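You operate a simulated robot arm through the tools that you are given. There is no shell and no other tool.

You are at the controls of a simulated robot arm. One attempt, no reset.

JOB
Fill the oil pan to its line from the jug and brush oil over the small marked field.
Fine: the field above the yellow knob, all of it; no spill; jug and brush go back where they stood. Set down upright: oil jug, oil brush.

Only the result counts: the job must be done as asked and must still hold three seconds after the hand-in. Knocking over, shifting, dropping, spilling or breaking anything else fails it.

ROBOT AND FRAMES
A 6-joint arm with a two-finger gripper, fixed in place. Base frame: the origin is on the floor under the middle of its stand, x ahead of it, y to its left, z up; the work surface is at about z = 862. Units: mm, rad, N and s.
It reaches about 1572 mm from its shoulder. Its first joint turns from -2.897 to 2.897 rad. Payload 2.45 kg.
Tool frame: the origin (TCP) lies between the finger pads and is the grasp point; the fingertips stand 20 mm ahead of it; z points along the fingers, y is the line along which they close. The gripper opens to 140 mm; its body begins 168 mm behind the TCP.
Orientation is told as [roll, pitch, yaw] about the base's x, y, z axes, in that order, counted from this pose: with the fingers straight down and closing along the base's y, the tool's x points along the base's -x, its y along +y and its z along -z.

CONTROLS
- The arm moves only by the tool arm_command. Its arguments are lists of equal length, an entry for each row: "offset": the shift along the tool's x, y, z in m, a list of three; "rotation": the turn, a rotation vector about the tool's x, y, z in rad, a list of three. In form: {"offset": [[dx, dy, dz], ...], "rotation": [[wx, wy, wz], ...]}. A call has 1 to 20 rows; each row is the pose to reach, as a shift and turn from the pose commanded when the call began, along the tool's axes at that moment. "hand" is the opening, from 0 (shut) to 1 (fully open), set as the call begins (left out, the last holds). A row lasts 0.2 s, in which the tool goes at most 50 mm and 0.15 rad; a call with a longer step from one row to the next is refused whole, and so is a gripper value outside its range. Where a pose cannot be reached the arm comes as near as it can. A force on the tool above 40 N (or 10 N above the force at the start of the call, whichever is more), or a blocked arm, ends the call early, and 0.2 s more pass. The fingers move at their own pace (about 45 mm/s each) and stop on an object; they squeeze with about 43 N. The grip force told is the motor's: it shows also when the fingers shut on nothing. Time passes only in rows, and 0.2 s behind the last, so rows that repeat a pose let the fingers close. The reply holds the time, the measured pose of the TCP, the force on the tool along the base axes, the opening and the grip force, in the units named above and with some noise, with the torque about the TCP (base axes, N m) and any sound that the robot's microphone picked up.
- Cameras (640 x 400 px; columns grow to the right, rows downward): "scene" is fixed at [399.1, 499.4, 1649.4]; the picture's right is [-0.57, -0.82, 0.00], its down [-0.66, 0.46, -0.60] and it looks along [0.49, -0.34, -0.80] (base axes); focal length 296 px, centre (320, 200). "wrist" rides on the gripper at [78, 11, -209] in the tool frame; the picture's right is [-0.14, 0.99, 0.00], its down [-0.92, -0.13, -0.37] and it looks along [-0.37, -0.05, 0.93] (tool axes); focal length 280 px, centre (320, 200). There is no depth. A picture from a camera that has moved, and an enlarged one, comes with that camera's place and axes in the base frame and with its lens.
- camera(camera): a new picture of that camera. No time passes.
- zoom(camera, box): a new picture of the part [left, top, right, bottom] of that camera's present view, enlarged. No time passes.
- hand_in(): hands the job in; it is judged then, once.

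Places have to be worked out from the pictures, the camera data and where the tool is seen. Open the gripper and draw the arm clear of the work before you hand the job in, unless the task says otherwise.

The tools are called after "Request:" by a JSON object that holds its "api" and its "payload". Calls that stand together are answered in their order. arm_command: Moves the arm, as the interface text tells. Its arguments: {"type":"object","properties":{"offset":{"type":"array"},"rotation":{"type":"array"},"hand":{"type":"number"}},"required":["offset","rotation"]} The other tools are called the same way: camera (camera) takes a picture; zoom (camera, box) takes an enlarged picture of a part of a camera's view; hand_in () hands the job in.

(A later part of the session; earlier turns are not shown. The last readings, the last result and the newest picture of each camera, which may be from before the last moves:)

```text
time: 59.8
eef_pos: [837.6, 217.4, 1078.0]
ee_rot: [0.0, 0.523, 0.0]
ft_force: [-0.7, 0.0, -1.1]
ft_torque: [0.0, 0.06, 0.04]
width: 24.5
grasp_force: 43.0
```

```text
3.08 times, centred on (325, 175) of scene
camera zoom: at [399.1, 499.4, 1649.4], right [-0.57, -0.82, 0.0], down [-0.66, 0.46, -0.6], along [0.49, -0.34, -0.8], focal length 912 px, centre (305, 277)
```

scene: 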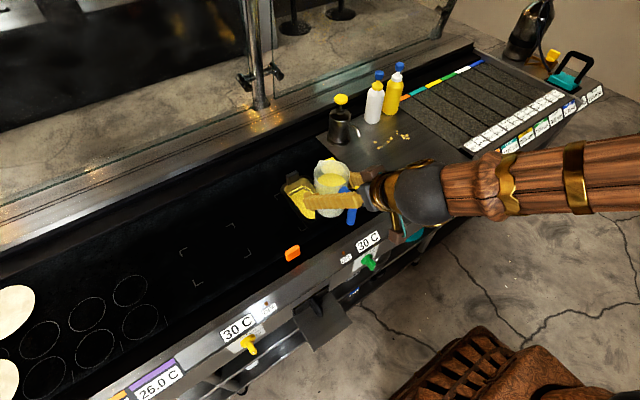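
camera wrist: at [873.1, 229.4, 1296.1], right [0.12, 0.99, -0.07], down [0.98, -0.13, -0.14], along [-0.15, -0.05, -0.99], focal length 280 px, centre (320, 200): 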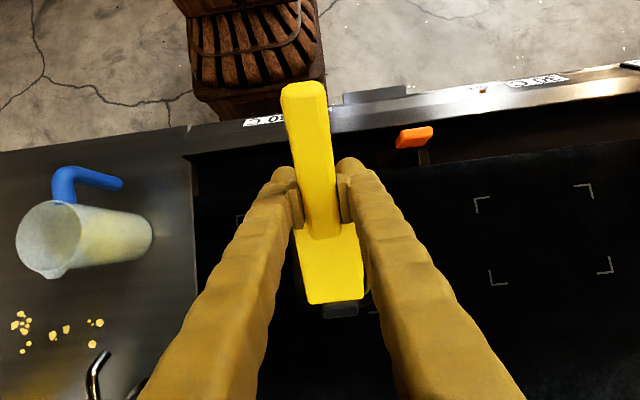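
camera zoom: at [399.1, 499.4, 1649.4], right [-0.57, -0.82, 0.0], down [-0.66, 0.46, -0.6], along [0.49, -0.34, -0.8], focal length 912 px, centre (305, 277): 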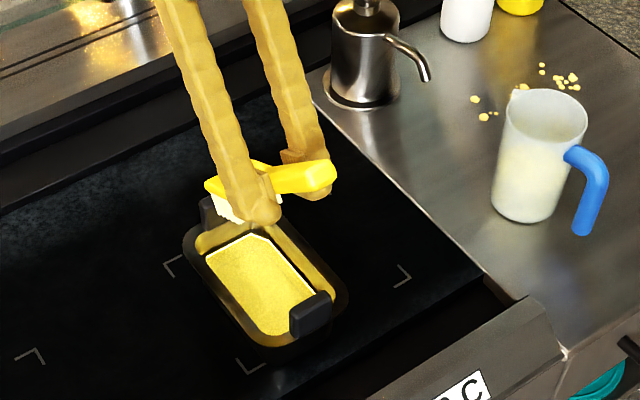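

Brush is over the pan, aligned. I descend 85 mm first, so that the front bristles are just above the oil, and check clearances.

Request:
{"api": "arm_command", "payload": {"offset": [[-0.01, 0, 0.0173], [-0.0225, 0, 0.039], [-0.0325, 0, 0.0563], [-0.04, 0, 0.0693], [-0.0425, 0, 0.0736], [-0.0425, 0, 0.0736]], "rotation": [[0, 0, 0], [0, 0, 0], [0, 0, 0], [0, 0, 0], [0, 0, 0], [0, 0, 0]], "hand": 0}}

Request:
{"api": "zoom", "payload": {"camera": "scene", "box": [270, 150, 350, 220]}}

Request:
{"api": "camera", "payload": {"camera": "wrist"}}

```text
time: 61.2
eef_pos: [836.1, 217.8, 995.8]
ee_rot: [0.0, 0.525, -0.001]
ft_force: [-0.2, -0.9, -1.6]
ft_torque: [-0.02, 0.06, -0.03]
width: 24.7
grasp_force: 42.9
```

```text
5.71 times, centred on (310, 185) of scene
camera zoom: at [399.1, 499.4, 1649.4], right [-0.57, -0.82, 0.0], down [-0.66, 0.46, -0.6], along [0.49, -0.34, -0.8], focal length 1693 px, centre (377, 286)
```

zoom: 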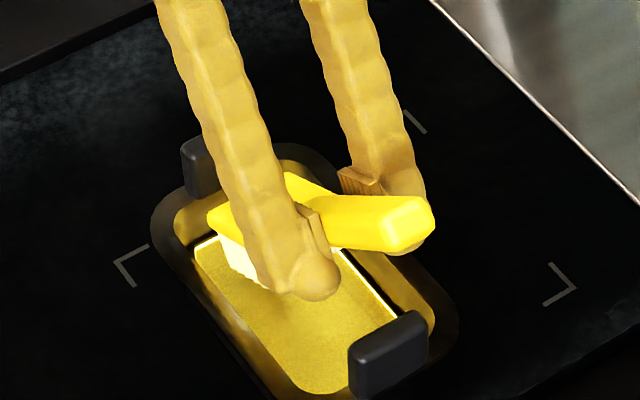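

```text
taken
camera wrist: at [871.8, 228.5, 1213.8], right [0.12, 0.99, -0.07], down [0.98, -0.13, -0.14], along [-0.15, -0.05, -0.99], focal length 280 px, centre (320, 200)
```

wrist: 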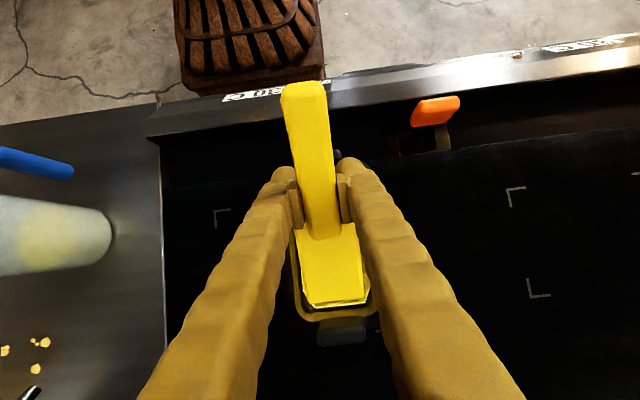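

Clear on all sides. I lower a further 32 mm so the bristles go into the oil (bristle centre ≈ 8 mm under the surface), watching the force.

Request:
{"api": "arm_command", "payload": {"offset": [[-0.004, 0, 0.0069], [-0.008, 0, 0.0139], [-0.0115, 0, 0.0199], [-0.0145, 0, 0.0251], [-0.016, 0, 0.0277], [-0.016, 0, 0.0277], [-0.016, 0, 0.0277]], "rotation": [[0, 0, 0], [0, 0, 0], [0, 0, 0], [0, 0, 0], [0, 0, 0], [0, 0, 0], [0, 0, 0]], "hand": 0}}

Request:
{"api": "zoom", "payload": {"camera": "scene", "box": [270, 150, 350, 220]}}

Request:
{"api": "zoom", "payload": {"camera": "wrist", "box": [270, 200, 400, 360]}}

```text
time: 62.8
eef_pos: [834.2, 217.1, 962.5]
ee_rot: [0.0, 0.523, 0.0]
ft_force: [0.6, 0.6, -0.5]
ft_torque: [0.01, 0.06, -0.01]
width: 24.6
grasp_force: 42.6
```

```text
5.71 times, centred on (310, 185) of scene
camera zoom: at [399.1, 499.4, 1649.4], right [-0.57, -0.82, 0.0], down [-0.66, 0.46, -0.6], along [0.49, -0.34, -0.8], focal length 1693 px, centre (377, 286)
```

zoom: 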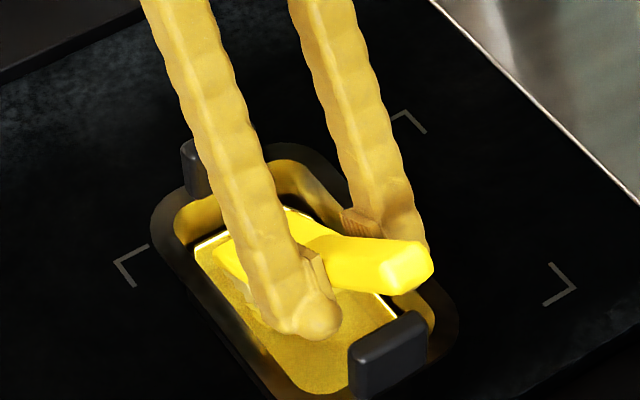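

```text
2.50 times, centred on (335, 280) of wrist
camera zoom: at [871.5, 228.4, 1181.2], right [0.12, 0.99, -0.07], down [0.98, -0.13, -0.14], along [-0.15, -0.05, -0.99], focal length 701 px, centre (282, 0)
```

zoom: 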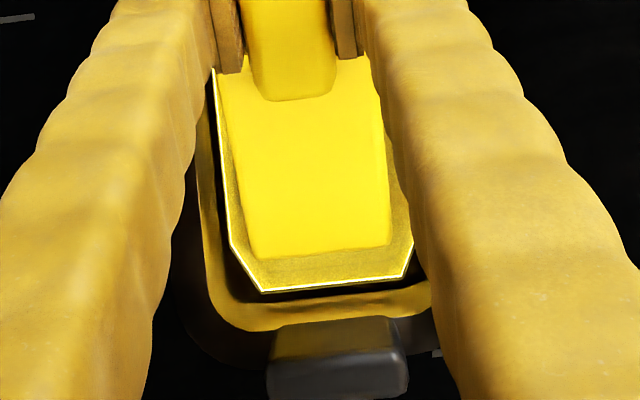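

The brush front is in the oil with no contact force. I dip 4 mm deeper so the rear bristles also wet, hold briefly, then raise slowly to let it drain over the pan.

Request:
{"api": "arm_command", "payload": {"offset": [[-0.001, 0, 0.0017], [-0.002, 0, 0.0035], [-0.002, 0, 0.0035], [-0.002, 0, 0.0035], [-0.002, 0, 0.0035]], "rotation": [[0, 0, 0], [0, 0, 0], [0, 0, 0], [0, 0, 0], [0, 0, 0]], "hand": 0}}

Request:
{"api": "zoom", "payload": {"camera": "scene", "box": [270, 150, 350, 220]}}

```text
time: 64.0
eef_pos: [836.2, 217.8, 958.6]
ee_rot: [0.0, 0.524, 0.001]
ft_force: [-0.1, -0.5, -0.5]
ft_torque: [0.01, 0.06, 0.05]
width: 24.5
grasp_force: 43.2
```

```text
5.71 times, centred on (310, 185) of scene
camera zoom: at [399.1, 499.4, 1649.4], right [-0.57, -0.82, 0.0], down [-0.66, 0.46, -0.6], along [0.49, -0.34, -0.8], focal length 1693 px, centre (377, 286)
```

zoom: 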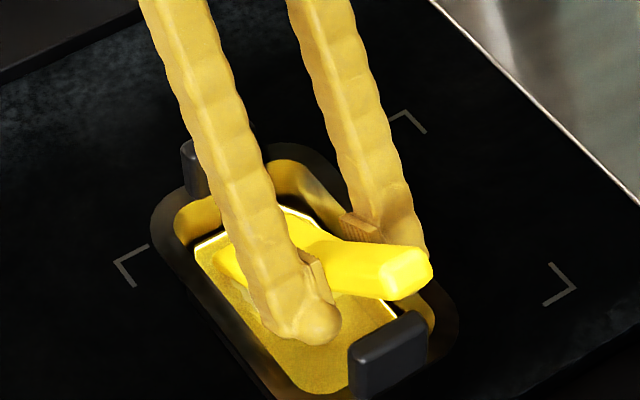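

Now raise 45 mm slowly and let it drain over the pan for about a second.

Request:
{"api": "arm_command", "payload": {"offset": [[0.005, 0, -0.0087], [0.01, 0, -0.0173], [0.015, 0, -0.026], [0.02, 0, -0.0346], [0.0225, 0, -0.039], [0.0225, 0, -0.039], [0.0225, 0, -0.039], [0.0225, 0, -0.039], [0.0225, 0, -0.039], [0.0225, 0, -0.039]], "rotation": [[0, 0, 0], [0, 0, 0], [0, 0, 0], [0, 0, 0], [0, 0, 0], [0, 0, 0], [0, 0, 0], [0, 0, 0], [0, 0, 0], [0, 0, 0]], "hand": 0}}

Request:
{"api": "zoom", "payload": {"camera": "scene", "box": [270, 150, 350, 220]}}

```text
time: 66.2
eef_pos: [835.6, 217.0, 1004.4]
ee_rot: [-0.001, 0.522, -0.001]
ft_force: [-0.6, -0.6, -1.0]
ft_torque: [0.01, 0.03, 0.0]
width: 24.5
grasp_force: 42.9
```

```text
5.71 times, centred on (310, 185) of scene
camera zoom: at [399.1, 499.4, 1649.4], right [-0.57, -0.82, 0.0], down [-0.66, 0.46, -0.6], along [0.49, -0.34, -0.8], focal length 1693 px, centre (377, 286)
```

zoom: 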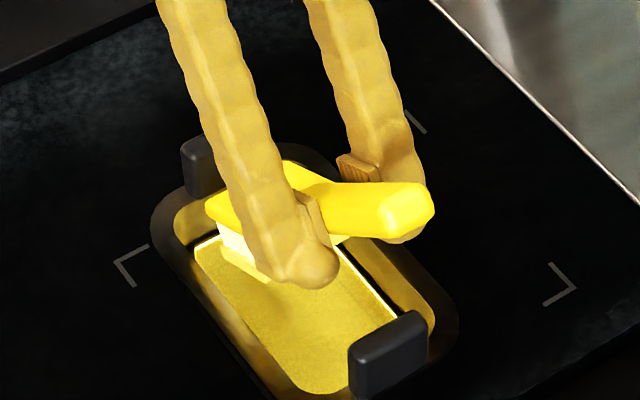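

Request:
{"api": "zoom", "payload": {"camera": "scene", "box": [284, 178, 316, 204]}}

```text
15.38 times, centred on (300, 191) of scene
camera zoom: at [399.1, 499.4, 1649.4], right [-0.57, -0.82, 0.0], down [-0.66, 0.46, -0.6], along [0.49, -0.34, -0.8], focal length 4559 px, centre (628, 338)
```

zoom: 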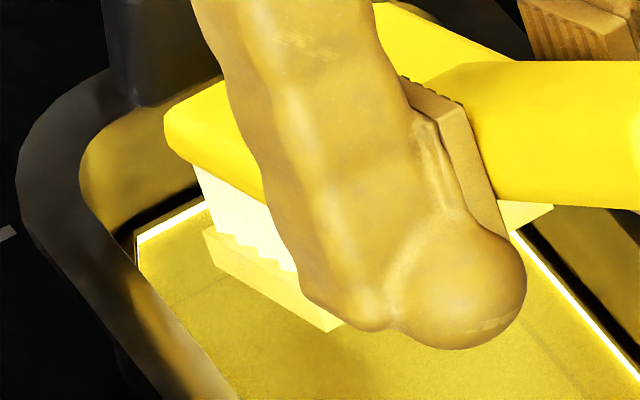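

The bristle tips now carry a visible slab of oil. I lift away, carry the brush to the target field while levelling it, and stop above the first stroke start (bristles ~60 mm above the plate).

Request:
{"api": "arm_command", "payload": {"offset": [[0.0083, 0, -0.0144], [0.0167, 0, -0.0289], [0.025, 0, -0.0433], [0.0302, 0.024, -0.0403], [0.0354, 0.048, -0.0373], [0.0406, 0.072, -0.0343], [0.0458, 0.096, -0.0313], [0.051, 0.12, -0.0283], [0.0526, 0.1436, -0.0158], [0.0542, 0.1672, -0.0034], [0.0557, 0.1908, 0.0091], [0.0573, 0.2144, 0.0215], [0.0589, 0.238, 0.034], [0.0479, 0.238, 0.0531], [0.0369, 0.238, 0.0721], [0.0369, 0.238, 0.0721]], "rotation": [[0, 0, 0], [0, 0, 0], [0, 0, 0], [0, -0.0524, 0], [0, -0.1047, 0], [0, -0.1571, 0], [0, -0.2094, 0], [0, -0.2618, 0], [0, -0.3142, 0], [0, -0.3665, 0], [0, -0.4189, 0], [0, -0.4712, 0], [0, -0.5236, 0], [0, -0.5236, 0], [0, -0.5236, 0], [0, -0.5236, 0]], "hand": 0}}

Request:
{"api": "camera", "payload": {"camera": "wrist"}}

Request:
{"api": "zoom", "payload": {"camera": "scene", "box": [150, 150, 350, 300]}}

```text
time: 69.6
eef_pos: [766.0, 453.5, 960.6]
ee_rot: [0.0, 0.001, 0.002]
ft_force: [0.7, -0.5, -1.9]
ft_torque: [0.03, 0.07, 0.0]
width: 24.4
grasp_force: 43.7
```

```text
taken
camera wrist: at [687.2, 465.5, 1167.9], right [0.14, 0.99, 0.0], down [0.92, -0.13, 0.37], along [0.37, -0.05, -0.93], focal length 280 px, centre (320, 200)
```

wrist: 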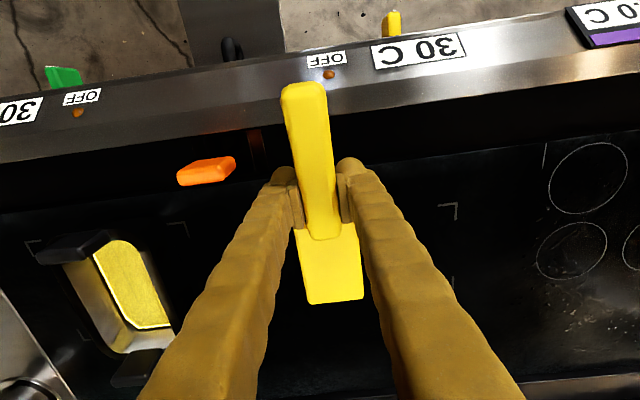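

```text
2.67 times, centred on (250, 225) of scene
camera zoom: at [399.1, 499.4, 1649.4], right [-0.57, -0.82, 0.0], down [-0.66, 0.46, -0.6], along [0.49, -0.34, -0.8], focal length 790 px, centre (507, 133)
```

zoom: 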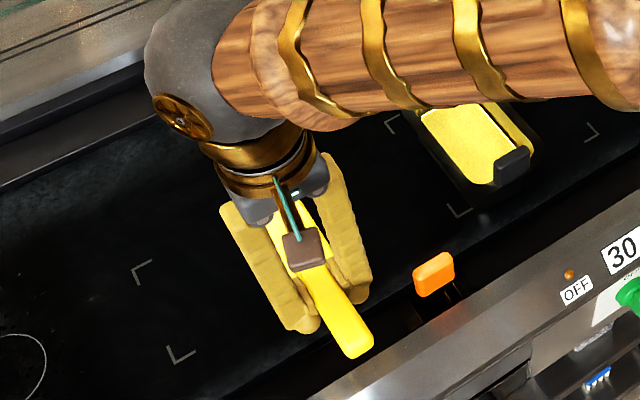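

The brush is above the field's near-right start. I shift to the stroke start (bristle centre ≈ (856,460)) and lower to 2 mm above the contact height.

Request:
{"api": "arm_command", "payload": {"offset": [[-0.0007, 0.0057, 0.015], [-0.0007, 0.0057, 0.03], [-0.0007, 0.0057, 0.045], [-0.0007, 0.0057, 0.054], [-0.0007, 0.0057, 0.058], [-0.0007, 0.0057, 0.058]], "rotation": [[0, 0, 0], [0, 0, 0], [0, 0, 0], [0, 0, 0], [0, 0, 0], [0, 0, 0]], "hand": 0}}

Request:
{"api": "zoom", "payload": {"camera": "scene", "box": [150, 180, 310, 300]}}

Request:
{"api": "camera", "payload": {"camera": "wrist"}}

```text
time: 71.0
eef_pos: [767.8, 460.2, 902.7]
ee_rot: [0.001, -0.002, 0.001]
ft_force: [0.3, -0.4, -1.2]
ft_torque: [-0.02, 0.1, 0.02]
width: 24.8
grasp_force: 42.7
```

```text
3.33 times, centred on (230, 240) of scene
camera zoom: at [399.1, 499.4, 1649.4], right [-0.57, -0.82, 0.0], down [-0.66, 0.46, -0.6], along [0.49, -0.34, -0.8], focal length 988 px, centre (620, 67)
```

zoom: 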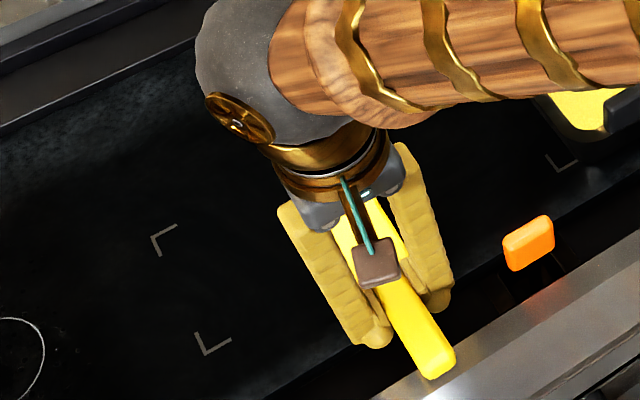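

```text
taken
camera wrist: at [689.2, 471.4, 1110.0], right [0.14, 0.99, 0.0], down [0.92, -0.13, 0.37], along [0.37, -0.05, -0.93], focal length 280 px, centre (320, 200)
```

wrist: 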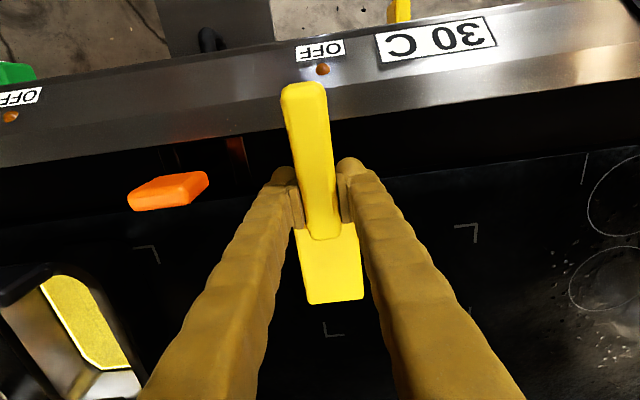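

Positions check out (head front at x≈882, field corners as expected). I lower 3 mm in 1 mm steps to touch the plate with light pressure and read the force.

Request:
{"api": "arm_command", "payload": {"offset": [[0, 0, 0.001], [0, 0, 0.002], [0, 0, 0.003], [0, 0, 0.003]], "rotation": [[0, 0, 0], [0, 0, 0], [0, 0, 0], [0, 0, 0]], "hand": 0}}

Request:
{"api": "camera", "payload": {"camera": "wrist"}}

```text
time: 72.0
eef_pos: [767.7, 460.4, 900.7]
ee_rot: [0.0, -0.004, 0.003]
ft_force: [-5.5, 2.2, 18.9]
ft_torque: [0.02, -1.28, 0.07]
width: 24.4
grasp_force: 42.8
```

```text
taken
camera wrist: at [689.1, 471.3, 1106.8], right [0.14, 0.99, 0.0], down [0.92, -0.13, 0.37], along [0.37, -0.05, -0.93], focal length 280 px, centre (320, 200)
```

wrist: 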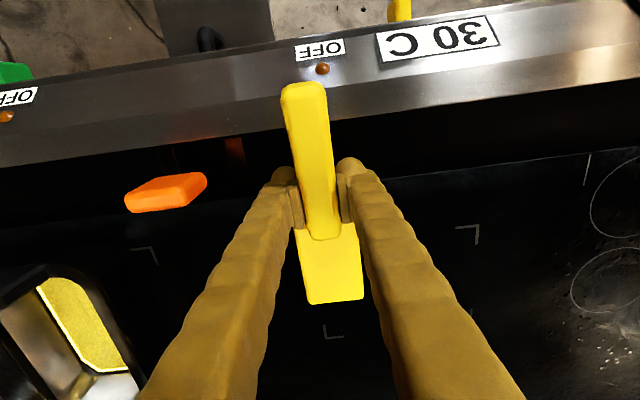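

Contact is firm (≈19 N), too heavy. I ease up 1.3 mm to lighten pressure.

Request:
{"api": "arm_command", "payload": {"offset": [[0, 0, -0.0013], [0, 0, -0.0013]], "rotation": [[0, 0, 0], [0, 0, 0]], "hand": 0}}

```text
time: 72.6
eef_pos: [768.7, 460.4, 900.4]
ee_rot: [0.0, -0.001, -0.001]
ft_force: [0.0, 3.2, 7.6]
ft_torque: [0.1, -0.43, 0.13]
width: 24.4
grasp_force: 42.7
```

Contact is now ~8 N. I ease a further 0.4 mm and make the first stroke toward +y (127 mm).

Request:
{"api": "arm_command", "payload": {"offset": [[0, 0.006, -0.0004], [0, 0.018, -0.0004], [0, 0.03, -0.0004], [0, 0.042, -0.0004], [0, 0.054, -0.0004], [0, 0.066, -0.0004], [0, 0.078, -0.0004], [0, 0.09, -0.0004], [0, 0.102, -0.0004], [0, 0.114, -0.0004], [0, 0.122, -0.0004], [0, 0.127, -0.0004], [0, 0.127, -0.0004]], "rotation": [[0, 0, 0], [0, 0, 0], [0, 0, 0], [0, 0, 0], [0, 0, 0], [0, 0, 0], [0, 0, 0], [0, 0, 0], [0, 0, 0], [0, 0, 0], [0, 0, 0], [0, 0, 0], [0, 0, 0]], "hand": 0}}

Request:
{"api": "camera", "payload": {"camera": "wrist"}}

Request:
{"api": "zoom", "payload": {"camera": "scene", "box": [150, 180, 310, 300]}}

```text
time: 75.4
eef_pos: [767.0, 588.2, 900.6]
ee_rot: [0.001, 0.0, 0.002]
ft_force: [-0.5, -0.2, -1.9]
ft_torque: [0.01, 0.08, 0.01]
width: 24.6
grasp_force: 42.8
```

```text
taken
camera wrist: at [688.4, 598.3, 1107.4], right [0.14, 0.99, 0.0], down [0.92, -0.13, 0.37], along [0.37, -0.05, -0.93], focal length 280 px, centre (320, 200)
```

wrist: 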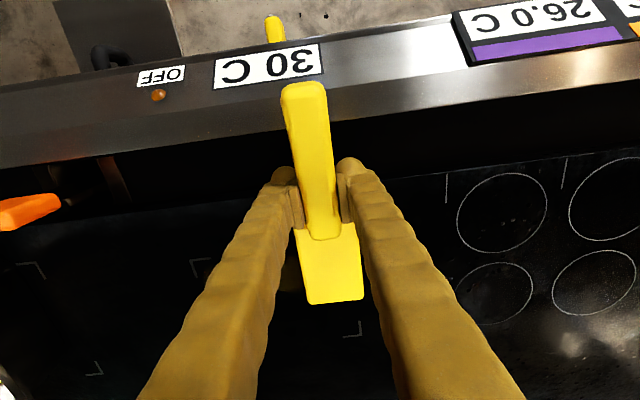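

```text
3.33 times, centred on (230, 240) of scene
camera zoom: at [399.1, 499.4, 1649.4], right [-0.57, -0.82, 0.0], down [-0.66, 0.46, -0.6], along [0.49, -0.34, -0.8], focal length 988 px, centre (620, 67)
```

zoom: 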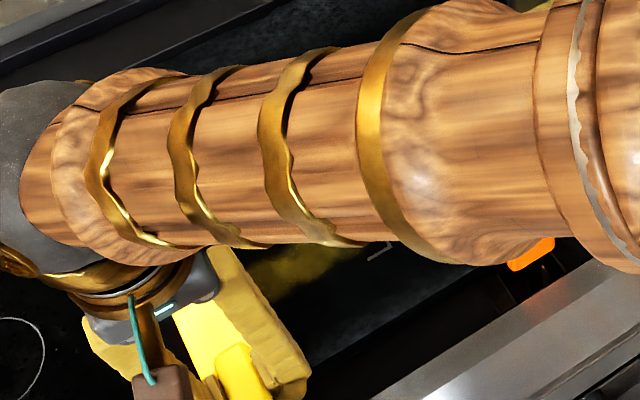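

A faint yellow film is visible beside the gripper, but contact was lost near the end (force ≈ −1.9). Let me zoom in to see the extent of the oil film.

Request:
{"api": "zoom", "payload": {"camera": "scene", "box": [205, 245, 265, 290]}}

Request:
{"api": "zoom", "payload": {"camera": "wrist", "box": [170, 230, 390, 380]}}

```text
8.89 times, centred on (235, 268) of scene
camera zoom: at [399.1, 499.4, 1649.4], right [-0.57, -0.82, 0.0], down [-0.66, 0.46, -0.6], along [0.49, -0.34, -0.8], focal length 2634 px, centre (1076, -400)
```

zoom: 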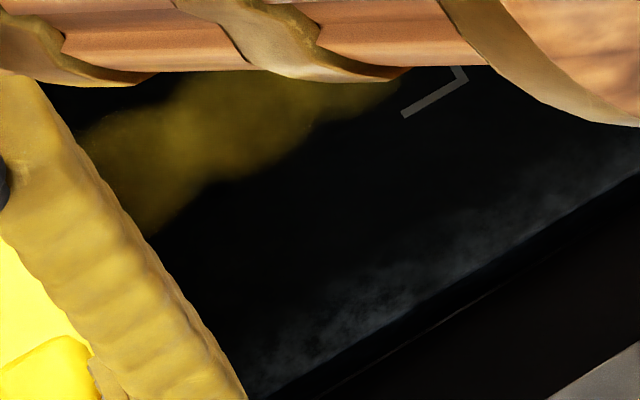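

```text
2.67 times, centred on (280, 305) of wrist
camera zoom: at [688.4, 598.3, 1107.4], right [0.14, 0.99, 0.0], down [0.92, -0.13, 0.37], along [0.37, -0.05, -0.93], focal length 748 px, centre (427, -80)
```

zoom: 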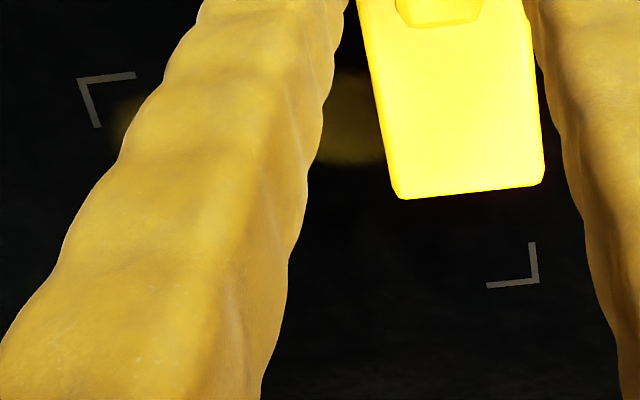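

The film covers part of the strip, and its near edge lies ~10 mm inside the field boundary, so I should also stroke further toward −x. First I re-establish light contact here: lower 1 mm and read the force.

Request:
{"api": "arm_command", "payload": {"offset": [[0, 0, 0.0005], [0, 0, 0.001], [0, 0, 0.001]], "rotation": [[0, 0, 0], [0, 0, 0], [0, 0, 0]], "hand": 0}}

```text
time: 76.2
eef_pos: [767.6, 588.4, 899.3]
ee_rot: [0.0, -0.002, 0.002]
ft_force: [-3.8, -1.7, 13.0]
ft_torque: [-0.04, -0.62, -0.13]
width: 24.6
grasp_force: 43.6
```

At −0.3 mm it reads 13 N; I'll use a height ~0.4 mm higher for strokes. Before stroking nearer to −x, I check the front steel panel's height against the brush handle.

Request:
{"api": "zoom", "payload": {"camera": "scene", "box": [180, 260, 300, 350]}}

Request:
{"api": "zoom", "payload": {"camera": "wrist", "box": [120, 50, 360, 210]}}

```text
4.44 times, centred on (240, 305) of scene
camera zoom: at [399.1, 499.4, 1649.4], right [-0.57, -0.82, 0.0], down [-0.66, 0.46, -0.6], along [0.49, -0.34, -0.8], focal length 1317 px, centre (676, -267)
```

zoom: 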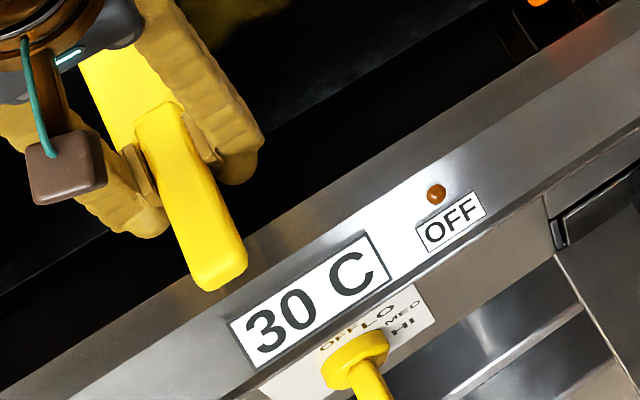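

```text
2.50 times, centred on (240, 130) of wrist
camera zoom: at [688.7, 598.3, 1106.7], right [0.14, 0.99, 0.0], down [0.92, -0.13, 0.37], along [0.37, -0.05, -0.93], focal length 701 px, centre (520, 375)
```

zoom: 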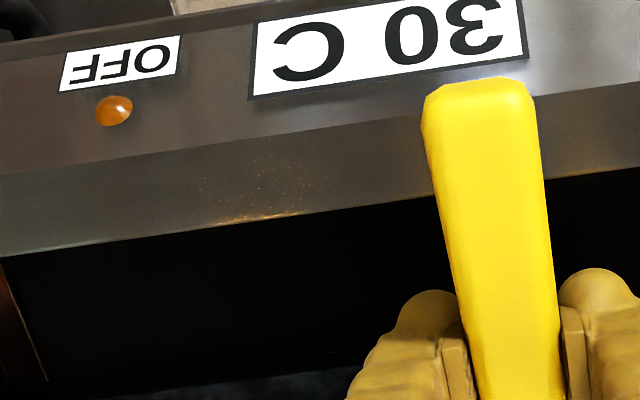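

The brush hasn't shifted in the grip. I keep contact (raised 0.3 mm), drag to the next lane at +30 mm x, and stroke back toward −y.

Request:
{"api": "arm_command", "payload": {"offset": [[-0.008, 0, -0.0003], [-0.018, 0, -0.0003], [-0.0295, 0, -0.0003], [-0.0295, -0.008, -0.0003], [-0.0295, -0.02, -0.0003], [-0.0295, -0.032, -0.0003], [-0.0295, -0.044, -0.0003], [-0.0295, -0.056, -0.0003], [-0.0295, -0.068, -0.0004], [-0.0295, -0.08, -0.0005], [-0.0295, -0.092, -0.0006], [-0.0295, -0.104, -0.0007], [-0.0295, -0.116, -0.0008], [-0.0295, -0.128, -0.0008], [-0.0295, -0.128, -0.0008]], "rotation": [[0, 0, 0], [0, 0, 0], [0, 0, 0], [0, 0, 0], [0, 0, 0], [0, 0, 0], [0, 0, 0], [0, 0, 0], [0, 0, 0], [0, 0, 0], [0, 0, 0], [0, 0, 0], [0, 0, 0], [0, 0, 0], [0, 0, 0]], "hand": 0}}

Request:
{"api": "zoom", "payload": {"camera": "scene", "box": [160, 220, 280, 310]}}

Request:
{"api": "zoom", "payload": {"camera": "wrist", "box": [300, 180, 540, 340]}}

```text
time: 79.4
eef_pos: [798.9, 459.7, 901.4]
ee_rot: [0.0, 0.0, 0.002]
ft_force: [-1.0, 0.2, -1.6]
ft_torque: [0.01, 0.06, 0.01]
width: 24.6
grasp_force: 42.9
```

```text
4.44 times, centred on (220, 265) of scene
camera zoom: at [399.1, 499.4, 1649.4], right [-0.57, -0.82, 0.0], down [-0.66, 0.46, -0.6], along [0.49, -0.34, -0.8], focal length 1317 px, centre (764, -89)
```

zoom: 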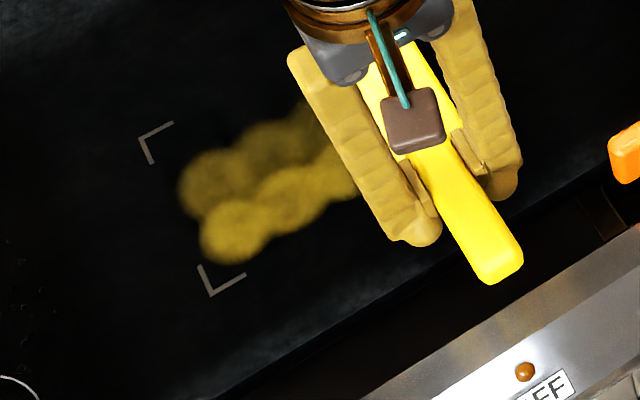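

```text
2.50 times, centred on (420, 260) of wrist
camera zoom: at [719.1, 469.7, 1109.0], right [0.14, 0.99, 0.0], down [0.92, -0.13, 0.37], along [0.37, -0.05, -0.93], focal length 701 px, centre (70, 50)
```

zoom: 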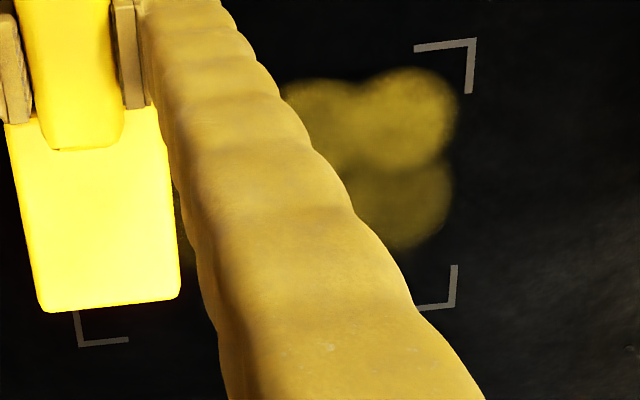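

Very informative: the oil appears as round spots ~40 mm apart – it looks like the field is marked in cells that show how much oil each received. Let me zoom closer to understand the spot grid.

Request:
{"api": "zoom", "payload": {"camera": "scene", "box": [186, 234, 246, 279]}}

Request:
{"api": "zoom", "payload": {"camera": "wrist", "box": [390, 180, 510, 300]}}

```text
8.89 times, centred on (216, 256) of scene
camera zoom: at [399.1, 499.4, 1649.4], right [-0.57, -0.82, 0.0], down [-0.66, 0.46, -0.6], along [0.49, -0.34, -0.8], focal length 2634 px, centre (1244, -302)
```

zoom: 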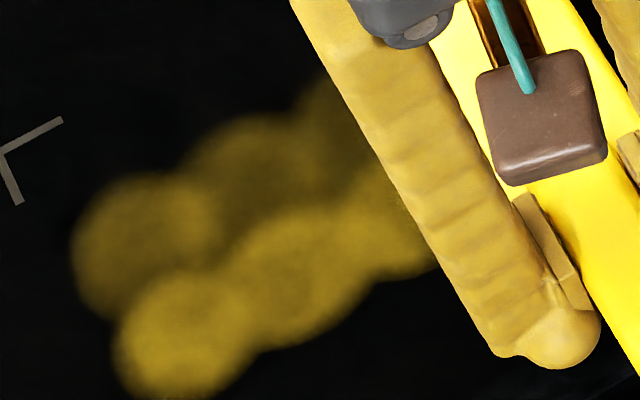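

```text
3.33 times, centred on (450, 240) of wrist
camera zoom: at [719.1, 469.7, 1109.0], right [0.14, 0.99, 0.0], down [0.92, -0.13, 0.37], along [0.37, -0.05, -0.93], focal length 935 px, centre (-113, 67)
```

zoom: 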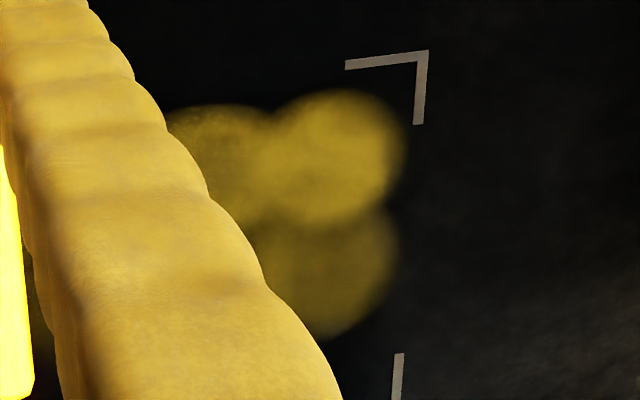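

The spots form a grid spaced ~38 mm (x≈862/900/938; y≈466/504/542/580), the first lane bright, the second dimmer as the brush ran low. I go back to the pan for another dip, pitching the brush as before.

Request:
{"api": "arm_command", "payload": {"offset": [[0, 0, -0.02], [0, 0, -0.05], [0, 0, -0.085], [-0.003, -0.02, -0.115], [-0.008, -0.05, -0.14], [-0.013, -0.085, -0.1535], [-0.018, -0.12, -0.1535], [-0.023, -0.155, -0.1535], [-0.028, -0.19, -0.1535], [-0.033, -0.222, -0.1535], [-0.0378, -0.2427, -0.1535], [-0.0378, -0.2427, -0.1535], [-0.0378, -0.2427, -0.1535]], "rotation": [[0, 0, 0], [0, 0, 0], [0, 0, 0], [0, 0.05, 0], [0, 0.1, 0], [0, 0.16, 0], [0, 0.22, 0], [0, 0.28, 0], [0, 0.35, 0], [0, 0.42, 0], [0, 0.48, 0], [0, 0.5236, 0], [0, 0.5236, 0]], "hand": 0}}

Request:
{"api": "camera", "payload": {"camera": "scene"}}

Request:
{"api": "zoom", "payload": {"camera": "scene", "box": [170, 230, 260, 295]}}

Request:
{"api": "camera", "payload": {"camera": "wrist"}}

```text
time: 82.2
eef_pos: [836.6, 217.0, 1055.6]
ee_rot: [0.0, 0.524, 0.001]
ft_force: [-0.2, -0.3, -0.5]
ft_torque: [0.01, 0.05, -0.06]
width: 24.5
grasp_force: 42.6
```

```text
taken
```

scene: 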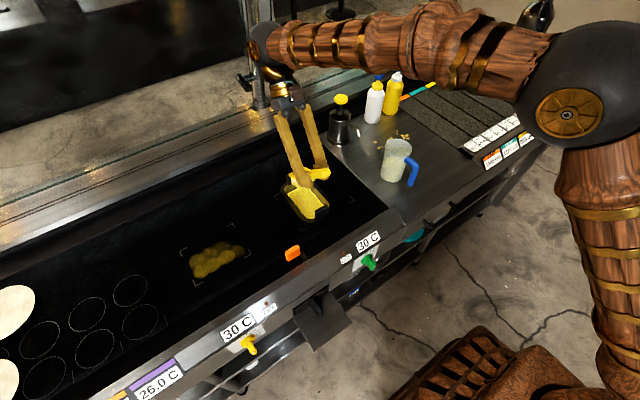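

```text
6.15 times, centred on (215, 262) of scene
camera zoom: at [399.1, 499.4, 1649.4], right [-0.57, -0.82, 0.0], down [-0.66, 0.46, -0.6], along [0.49, -0.34, -0.8], focal length 1824 px, centre (966, -185)
```

zoom: 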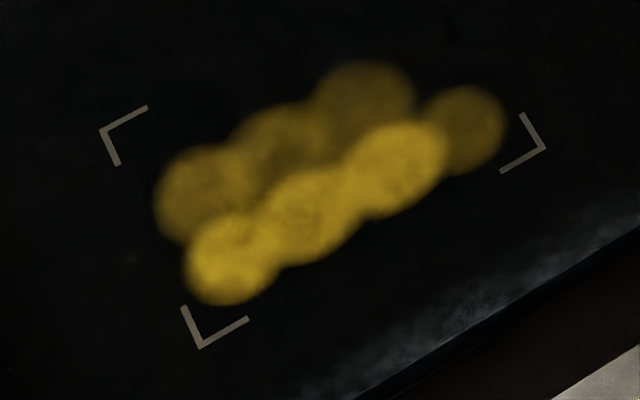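

```text
taken
camera wrist: at [872.9, 227.3, 1273.7], right [0.12, 0.99, -0.07], down [0.98, -0.13, -0.14], along [-0.15, -0.05, -0.99], focal length 280 px, centre (320, 200)
```

wrist: 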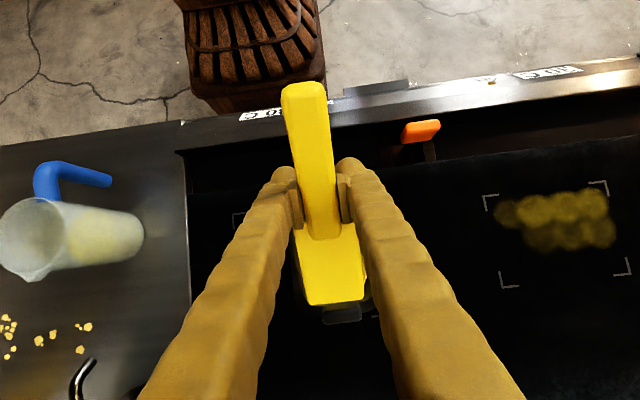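

Now it's clear: 3×4 spots; the near lane has 3 bright + 1 dim, middle lane 3 dim, far lane none. I dip again: down 95 mm to the same depth, hold, then up and drain.

Request:
{"api": "arm_command", "payload": {"offset": [[-0.01, 0, 0.0173], [-0.0225, 0, 0.039], [-0.0325, 0, 0.0563], [-0.039, 0, 0.0675], [-0.0435, 0, 0.0753], [-0.0475, 0, 0.0823], [-0.0475, 0, 0.0823], [-0.0475, 0, 0.0823], [-0.0475, 0, 0.0823], [-0.0435, 0, 0.0753], [-0.0375, 0, 0.065], [-0.031, 0, 0.0537], [-0.025, 0, 0.0433], [-0.025, 0, 0.0433], [-0.025, 0, 0.0433], [-0.025, 0, 0.0433], [-0.025, 0, 0.0433], [-0.025, 0, 0.0433]], "rotation": [[0, 0, 0], [0, 0, 0], [0, 0, 0], [0, 0, 0], [0, 0, 0], [0, 0, 0], [0, 0, 0], [0, 0, 0], [0, 0, 0], [0, 0, 0], [0, 0, 0], [0, 0, 0], [0, 0, 0], [0, 0, 0], [0, 0, 0], [0, 0, 0], [0, 0, 0], [0, 0, 0]], "hand": 0}}

Request:
{"api": "zoom", "payload": {"camera": "scene", "box": [270, 150, 350, 220]}}

Request:
{"api": "zoom", "payload": {"camera": "scene", "box": [284, 178, 316, 204]}}

```text
time: 86.0
eef_pos: [836.0, 216.9, 1005.8]
ee_rot: [0.0, 0.523, -0.001]
ft_force: [-0.1, 0.0, -1.4]
ft_torque: [0.04, 0.02, -0.01]
width: 24.7
grasp_force: 42.9
```

```text
5.71 times, centred on (310, 185) of scene
camera zoom: at [399.1, 499.4, 1649.4], right [-0.57, -0.82, 0.0], down [-0.66, 0.46, -0.6], along [0.49, -0.34, -0.8], focal length 1693 px, centre (377, 286)
```

zoom: 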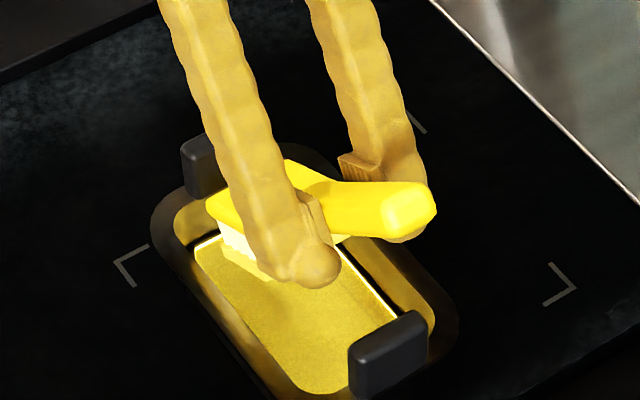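

```text
15.38 times, centred on (300, 191) of scene
camera zoom: at [399.1, 499.4, 1649.4], right [-0.57, -0.82, 0.0], down [-0.66, 0.46, -0.6], along [0.49, -0.34, -0.8], focal length 4559 px, centre (628, 338)
```

zoom: 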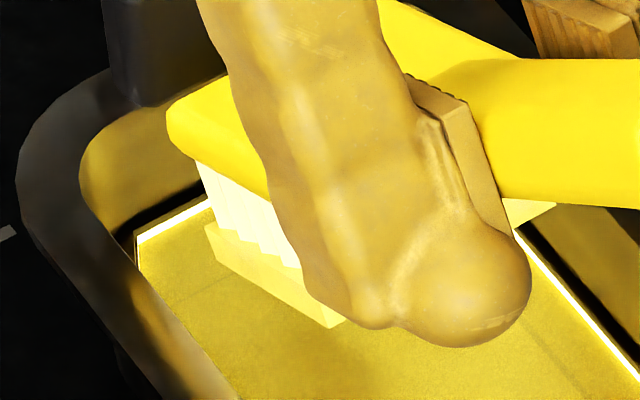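

Brush is reloaded and the pan still reads at its line. I carry it to the far lane (bristle centre x≈939) start, levelled, at 60 mm height.

Request:
{"api": "arm_command", "payload": {"offset": [[0.0075, 0, -0.013], [0.015, 0, -0.026], [0.0225, 0, -0.039], [0.0215, 0.024, -0.0396], [0.0204, 0.048, -0.0402], [0.0194, 0.072, -0.0408], [0.0183, 0.096, -0.0414], [0.0173, 0.12, -0.042], [0.0117, 0.1437, -0.0348], [0.0061, 0.1675, -0.0276], [0.0006, 0.1912, -0.0205], [-0.005, 0.215, -0.0133], [-0.0106, 0.2387, -0.0061], [-0.0216, 0.2387, 0.013], [-0.0326, 0.2387, 0.032], [-0.0326, 0.2387, 0.032]], "rotation": [[0, 0, 0], [0, 0, 0], [0, 0, 0], [0, -0.0524, 0], [0, -0.1047, 0], [0, -0.1571, 0], [0, -0.2094, 0], [0, -0.2618, 0], [0, -0.3142, 0], [0, -0.3665, 0], [0, -0.4189, 0], [0, -0.4712, 0], [0, -0.5236, 0], [0, -0.5236, 0], [0, -0.5236, 0], [0, -0.5236, 0]], "hand": 0}}

Request:
{"api": "camera", "payload": {"camera": "wrist"}}

```text
time: 89.4
eef_pos: [847.8, 452.5, 958.9]
ee_rot: [0.0, 0.0, 0.004]
ft_force: [0.0, -0.1, -0.7]
ft_torque: [-0.02, 0.03, -0.03]
width: 24.5
grasp_force: 42.9
```

```text
taken
camera wrist: at [768.6, 463.8, 1166.3], right [0.14, 0.99, 0.0], down [0.92, -0.13, 0.37], along [0.37, -0.05, -0.93], focal length 280 px, centre (320, 200)
```

wrist: 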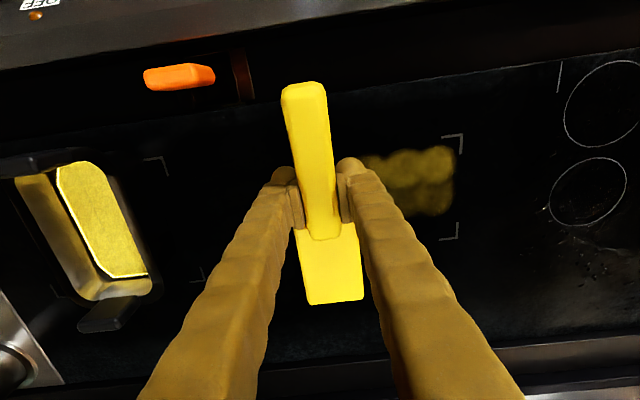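

In position. I lower to just above contact and then gently to the contact height, reading force.

Request:
{"api": "arm_command", "payload": {"offset": [[0, 0, 0.015], [0, 0, 0.03], [0, 0, 0.045], [0, 0, 0.054], [0, 0, 0.058], [0, 0, 0.059], [0, 0, 0.0595], [0, 0, 0.06], [0, 0, 0.06]], "rotation": [[0, 0, 0], [0, 0, 0], [0, 0, 0], [0, 0, 0], [0, 0, 0], [0, 0, 0], [0, 0, 0], [0, 0, 0], [0, 0, 0]], "hand": 0}}

```text
time: 91.4
eef_pos: [847.4, 454.9, 900.2]
ee_rot: [0.0, 0.001, 0.001]
ft_force: [-0.1, 0.4, 0.3]
ft_torque: [0.06, -0.02, 0.01]
width: 24.6
grasp_force: 43.6
```

Just touching. I press 0.7 mm more and stroke a short distance (40 mm) to check force under way.

Request:
{"api": "arm_command", "payload": {"offset": [[0, 0, 0.0007], [0, 0.008, 0.0007], [0, 0.016, 0.0007], [0, 0.024, 0.0007], [0, 0.032, 0.0007], [0, 0.04, 0.0007]], "rotation": [[0, 0, 0], [0, 0, 0], [0, 0, 0], [0, 0, 0], [0, 0, 0], [0, 0, 0]], "hand": 0}}

Request:
{"api": "zoom", "payload": {"camera": "wrist", "box": [240, 180, 480, 340]}}

```text
time: 92.8
eef_pos: [848.2, 496.1, 900.1]
ee_rot: [0.0, 0.001, 0.002]
ft_force: [0.7, -2.2, 10.0]
ft_torque: [0.0, -0.67, -0.16]
width: 24.4
grasp_force: 42.6
```

```text
2.50 times, centred on (360, 260) of wrist
camera zoom: at [769.1, 506.5, 1106.7], right [0.14, 0.99, 0.0], down [0.92, -0.13, 0.37], along [0.37, -0.05, -0.93], focal length 701 px, centre (220, 50)
```

zoom: 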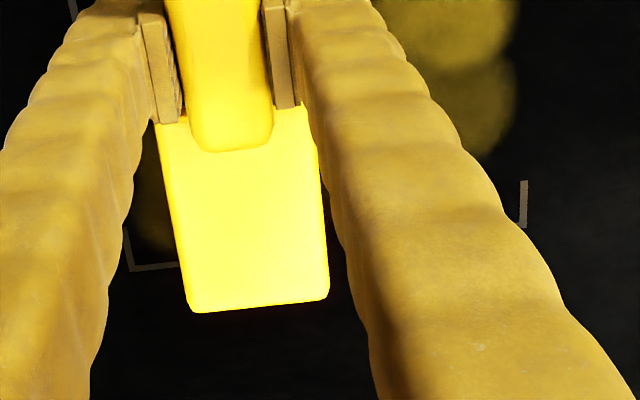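

Contact ~10 N with mild drag; good. I continue the lane to the far end, easing slightly.

Request:
{"api": "arm_command", "payload": {"offset": [[0, 0.008, 0], [0, 0.018, 0], [0, 0.028, 0], [0, 0.038, 0], [0, 0.048, 0], [0, 0.058, -0.0001], [0, 0.068, -0.0002], [0, 0.078, -0.0003], [0, 0.088, -0.0003], [0, 0.098, -0.0003], [0, 0.104, -0.0003], [0, 0.104, -0.0003]], "rotation": [[0, 0, 0], [0, 0, 0], [0, 0, 0], [0, 0, 0], [0, 0, 0], [0, 0, 0], [0, 0, 0], [0, 0, 0], [0, 0, 0], [0, 0, 0], [0, 0, 0], [0, 0, 0]], "hand": 0}}

Request:
{"api": "camera", "payload": {"camera": "wrist"}}

```text
time: 95.4
eef_pos: [847.1, 597.4, 898.9]
ee_rot: [0.002, 0.0, 0.001]
ft_force: [-0.7, -5.0, 13.5]
ft_torque: [-0.11, -0.82, -0.23]
width: 24.4
grasp_force: 42.8
```

```text
taken
camera wrist: at [767.3, 609.3, 1106.0], right [0.14, 0.99, 0.0], down [0.92, -0.13, 0.37], along [0.37, -0.05, -0.93], focal length 280 px, centre (320, 200)
```

wrist: 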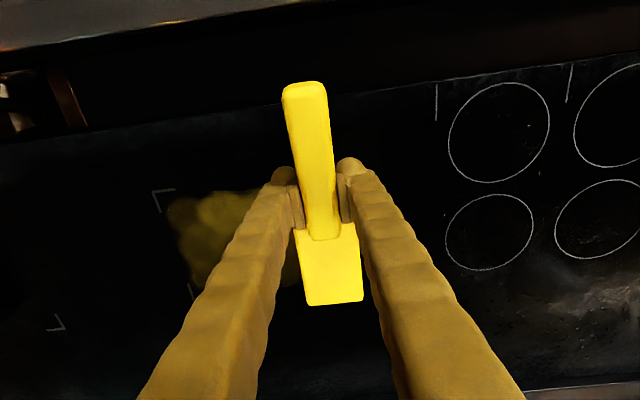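

Lane C done with steady contact. I drag to the middle lane (−39 mm x) and stroke back toward −y, holding contact.

Request:
{"api": "arm_command", "payload": {"offset": [[0.012, 0, 0], [0.026, 0, 0], [0.039, 0, 0], [0.039, -0.008, 0], [0.039, -0.018, 0], [0.039, -0.028, 0], [0.039, -0.038, 0.0001], [0.039, -0.048, 0.0001], [0.039, -0.058, 0.0002], [0.039, -0.068, 0.0002], [0.039, -0.078, 0.0003], [0.039, -0.088, 0.0003], [0.039, -0.098, 0.0003], [0.039, -0.108, 0.0003], [0.039, -0.118, 0.0003], [0.039, -0.128, 0.0003], [0.039, -0.138, 0.0003], [0.039, -0.146, 0.0003], [0.039, -0.146, 0.0003]], "rotation": [[0, 0, 0], [0, 0, 0], [0, 0, 0], [0, 0, 0], [0, 0, 0], [0, 0, 0], [0, 0, 0], [0, 0, 0], [0, 0, 0], [0, 0, 0], [0, 0, 0], [0, 0, 0], [0, 0, 0], [0, 0, 0], [0, 0, 0], [0, 0, 0], [0, 0, 0], [0, 0, 0], [0, 0, 0]], "hand": 0}}

Request:
{"api": "zoom", "payload": {"camera": "scene", "box": [160, 220, 280, 310]}}

Request:
{"api": "camera", "payload": {"camera": "wrist"}}

```text
time: 99.4
eef_pos: [809.3, 454.1, 898.6]
ee_rot: [0.0, 0.001, 0.003]
ft_force: [0.3, 0.5, -0.4]
ft_torque: [-0.01, 0.05, 0.0]
width: 24.6
grasp_force: 43.1
```

```text
4.44 times, centred on (220, 265) of scene
camera zoom: at [399.1, 499.4, 1649.4], right [-0.57, -0.82, 0.0], down [-0.66, 0.46, -0.6], along [0.49, -0.34, -0.8], focal length 1317 px, centre (764, -89)
```

zoom: 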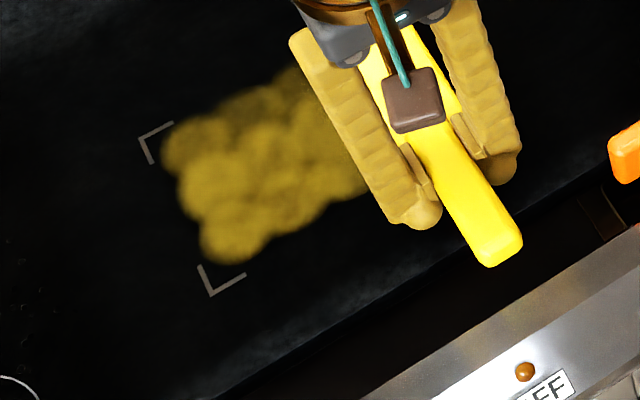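

```text
taken
camera wrist: at [729.9, 464.8, 1106.7], right [0.14, 0.99, 0.0], down [0.92, -0.13, 0.37], along [0.37, -0.05, -0.93], focal length 280 px, centre (320, 200)
```

wrist: 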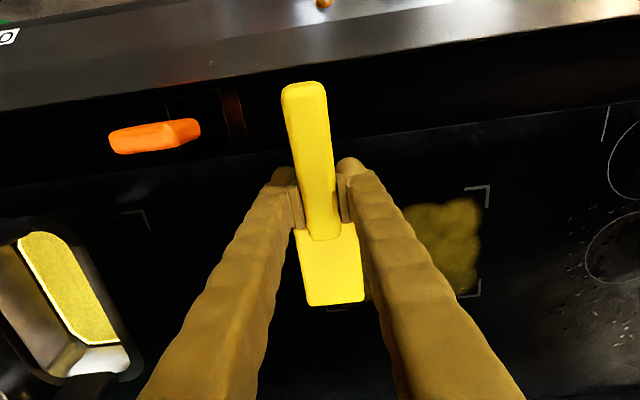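

Contact was lost toward the end of that stroke (the brush seems to have pivoted up slightly in the grip). I go back above the pan to view the whole field and reload.

Request:
{"api": "arm_command", "payload": {"offset": [[0, 0, -0.02], [0, 0, -0.05], [0, 0, -0.085], [-0.002, -0.02, -0.115], [-0.005, -0.05, -0.14], [-0.009, -0.085, -0.1547], [-0.012, -0.12, -0.1547], [-0.016, -0.155, -0.1547], [-0.02, -0.19, -0.1547], [-0.024, -0.222, -0.1547], [-0.0268, -0.2367, -0.1547], [-0.0268, -0.2367, -0.1547], [-0.0268, -0.2367, -0.1547]], "rotation": [[0, 0, 0], [0, 0, 0], [0, 0, 0], [0, 0.05, 0], [0, 0.1, 0], [0, 0.16, 0], [0, 0.22, 0], [0, 0.28, 0], [0, 0.35, 0], [0, 0.42, 0], [0, 0.48, 0], [0, 0.5236, 0], [0, 0.5236, 0]], "hand": 0}}

Request:
{"api": "zoom", "payload": {"camera": "scene", "box": [170, 230, 260, 295]}}

Request:
{"api": "zoom", "payload": {"camera": "wrist", "box": [460, 160, 640, 310]}}

Request:
{"api": "zoom", "payload": {"camera": "scene", "box": [270, 150, 350, 220]}}

```text
time: 102.2
eef_pos: [836.1, 216.8, 1053.2]
ee_rot: [0.001, 0.526, -0.001]
ft_force: [0.6, -0.2, -0.1]
ft_torque: [0.01, 0.07, 0.03]
width: 24.5
grasp_force: 42.9
```

```text
6.15 times, centred on (215, 262) of scene
camera zoom: at [399.1, 499.4, 1649.4], right [-0.57, -0.82, 0.0], down [-0.66, 0.46, -0.6], along [0.49, -0.34, -0.8], focal length 1824 px, centre (966, -185)
```

zoom: 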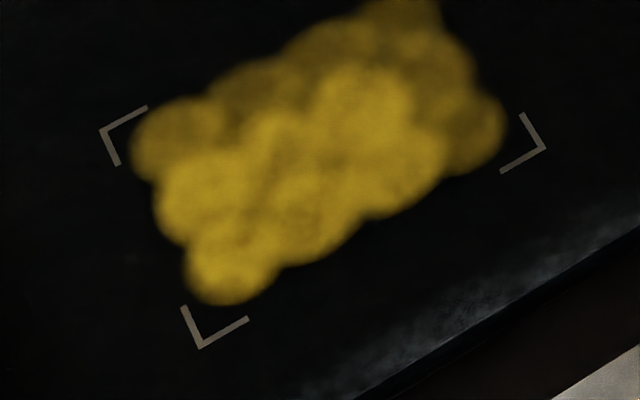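

```text
2.67 times, centred on (550, 235) of wrist
camera zoom: at [872.6, 227.8, 1272.2], right [0.12, 0.99, -0.07], down [0.98, -0.13, -0.14], along [-0.15, -0.05, -0.99], focal length 748 px, centre (-293, 107)
```

zoom: 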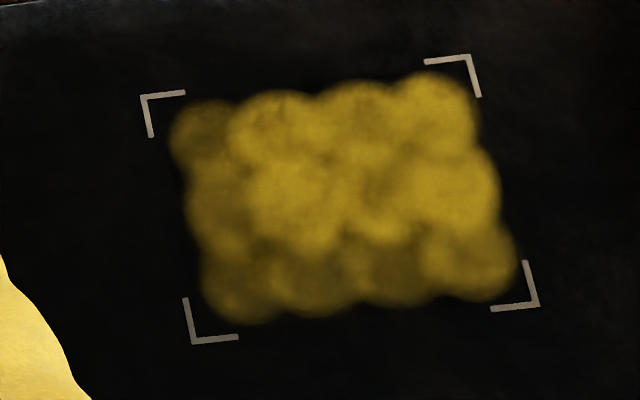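

```text
5.71 times, centred on (310, 185) of scene
camera zoom: at [399.1, 499.4, 1649.4], right [-0.57, -0.82, 0.0], down [-0.66, 0.46, -0.6], along [0.49, -0.34, -0.8], focal length 1693 px, centre (377, 286)
```

zoom: 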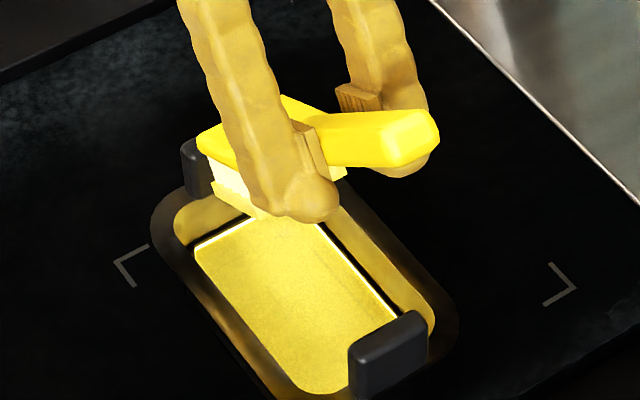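

All 12 spots now show oil, but the far row and the −y column are dimmer. I reload the brush once more for a second coat on those.

Request:
{"api": "arm_command", "payload": {"offset": [[-0.01, 0, 0.0173], [-0.0225, 0, 0.039], [-0.0325, 0, 0.0563], [-0.039, 0, 0.0675], [-0.0435, 0, 0.0753], [-0.0475, 0, 0.0823], [-0.0475, 0, 0.0823], [-0.0475, 0, 0.0823], [-0.0475, 0, 0.0823], [-0.0435, 0, 0.0753], [-0.0375, 0, 0.065], [-0.031, 0, 0.0537], [-0.025, 0, 0.0433], [-0.025, 0, 0.0433], [-0.025, 0, 0.0433], [-0.025, 0, 0.0433], [-0.025, 0, 0.0433], [-0.025, 0, 0.0433]], "rotation": [[0, 0, 0], [0, 0, 0], [0, 0, 0], [0, 0, 0], [0, 0, 0], [0, 0, 0], [0, 0, 0], [0, 0, 0], [0, 0, 0], [0, 0, 0], [0, 0, 0], [0, 0, 0], [0, 0, 0], [0, 0, 0], [0, 0, 0], [0, 0, 0], [0, 0, 0], [0, 0, 0]], "hand": 0}}

Request:
{"api": "zoom", "payload": {"camera": "scene", "box": [284, 172, 332, 202]}}

```text
time: 106.0
eef_pos: [835.8, 216.6, 1004.0]
ee_rot: [0.0, 0.524, -0.001]
ft_force: [-0.2, 0.3, -0.9]
ft_torque: [0.0, 0.03, -0.04]
width: 24.3
grasp_force: 43.1
```

```text
13.33 times, centred on (308, 187) of scene
camera zoom: at [399.1, 499.4, 1649.4], right [-0.57, -0.82, 0.0], down [-0.66, 0.46, -0.6], along [0.49, -0.34, -0.8], focal length 3951 px, centre (480, 373)
```

zoom: 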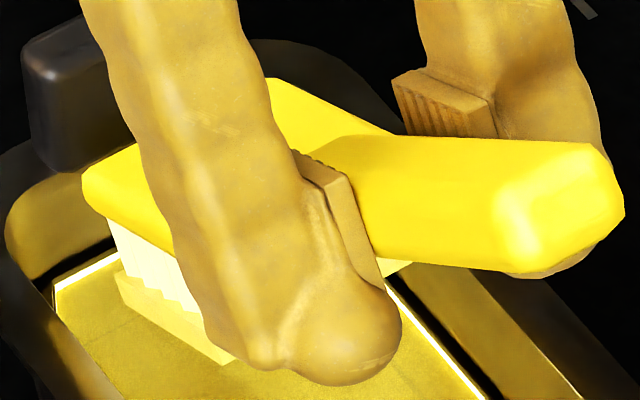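

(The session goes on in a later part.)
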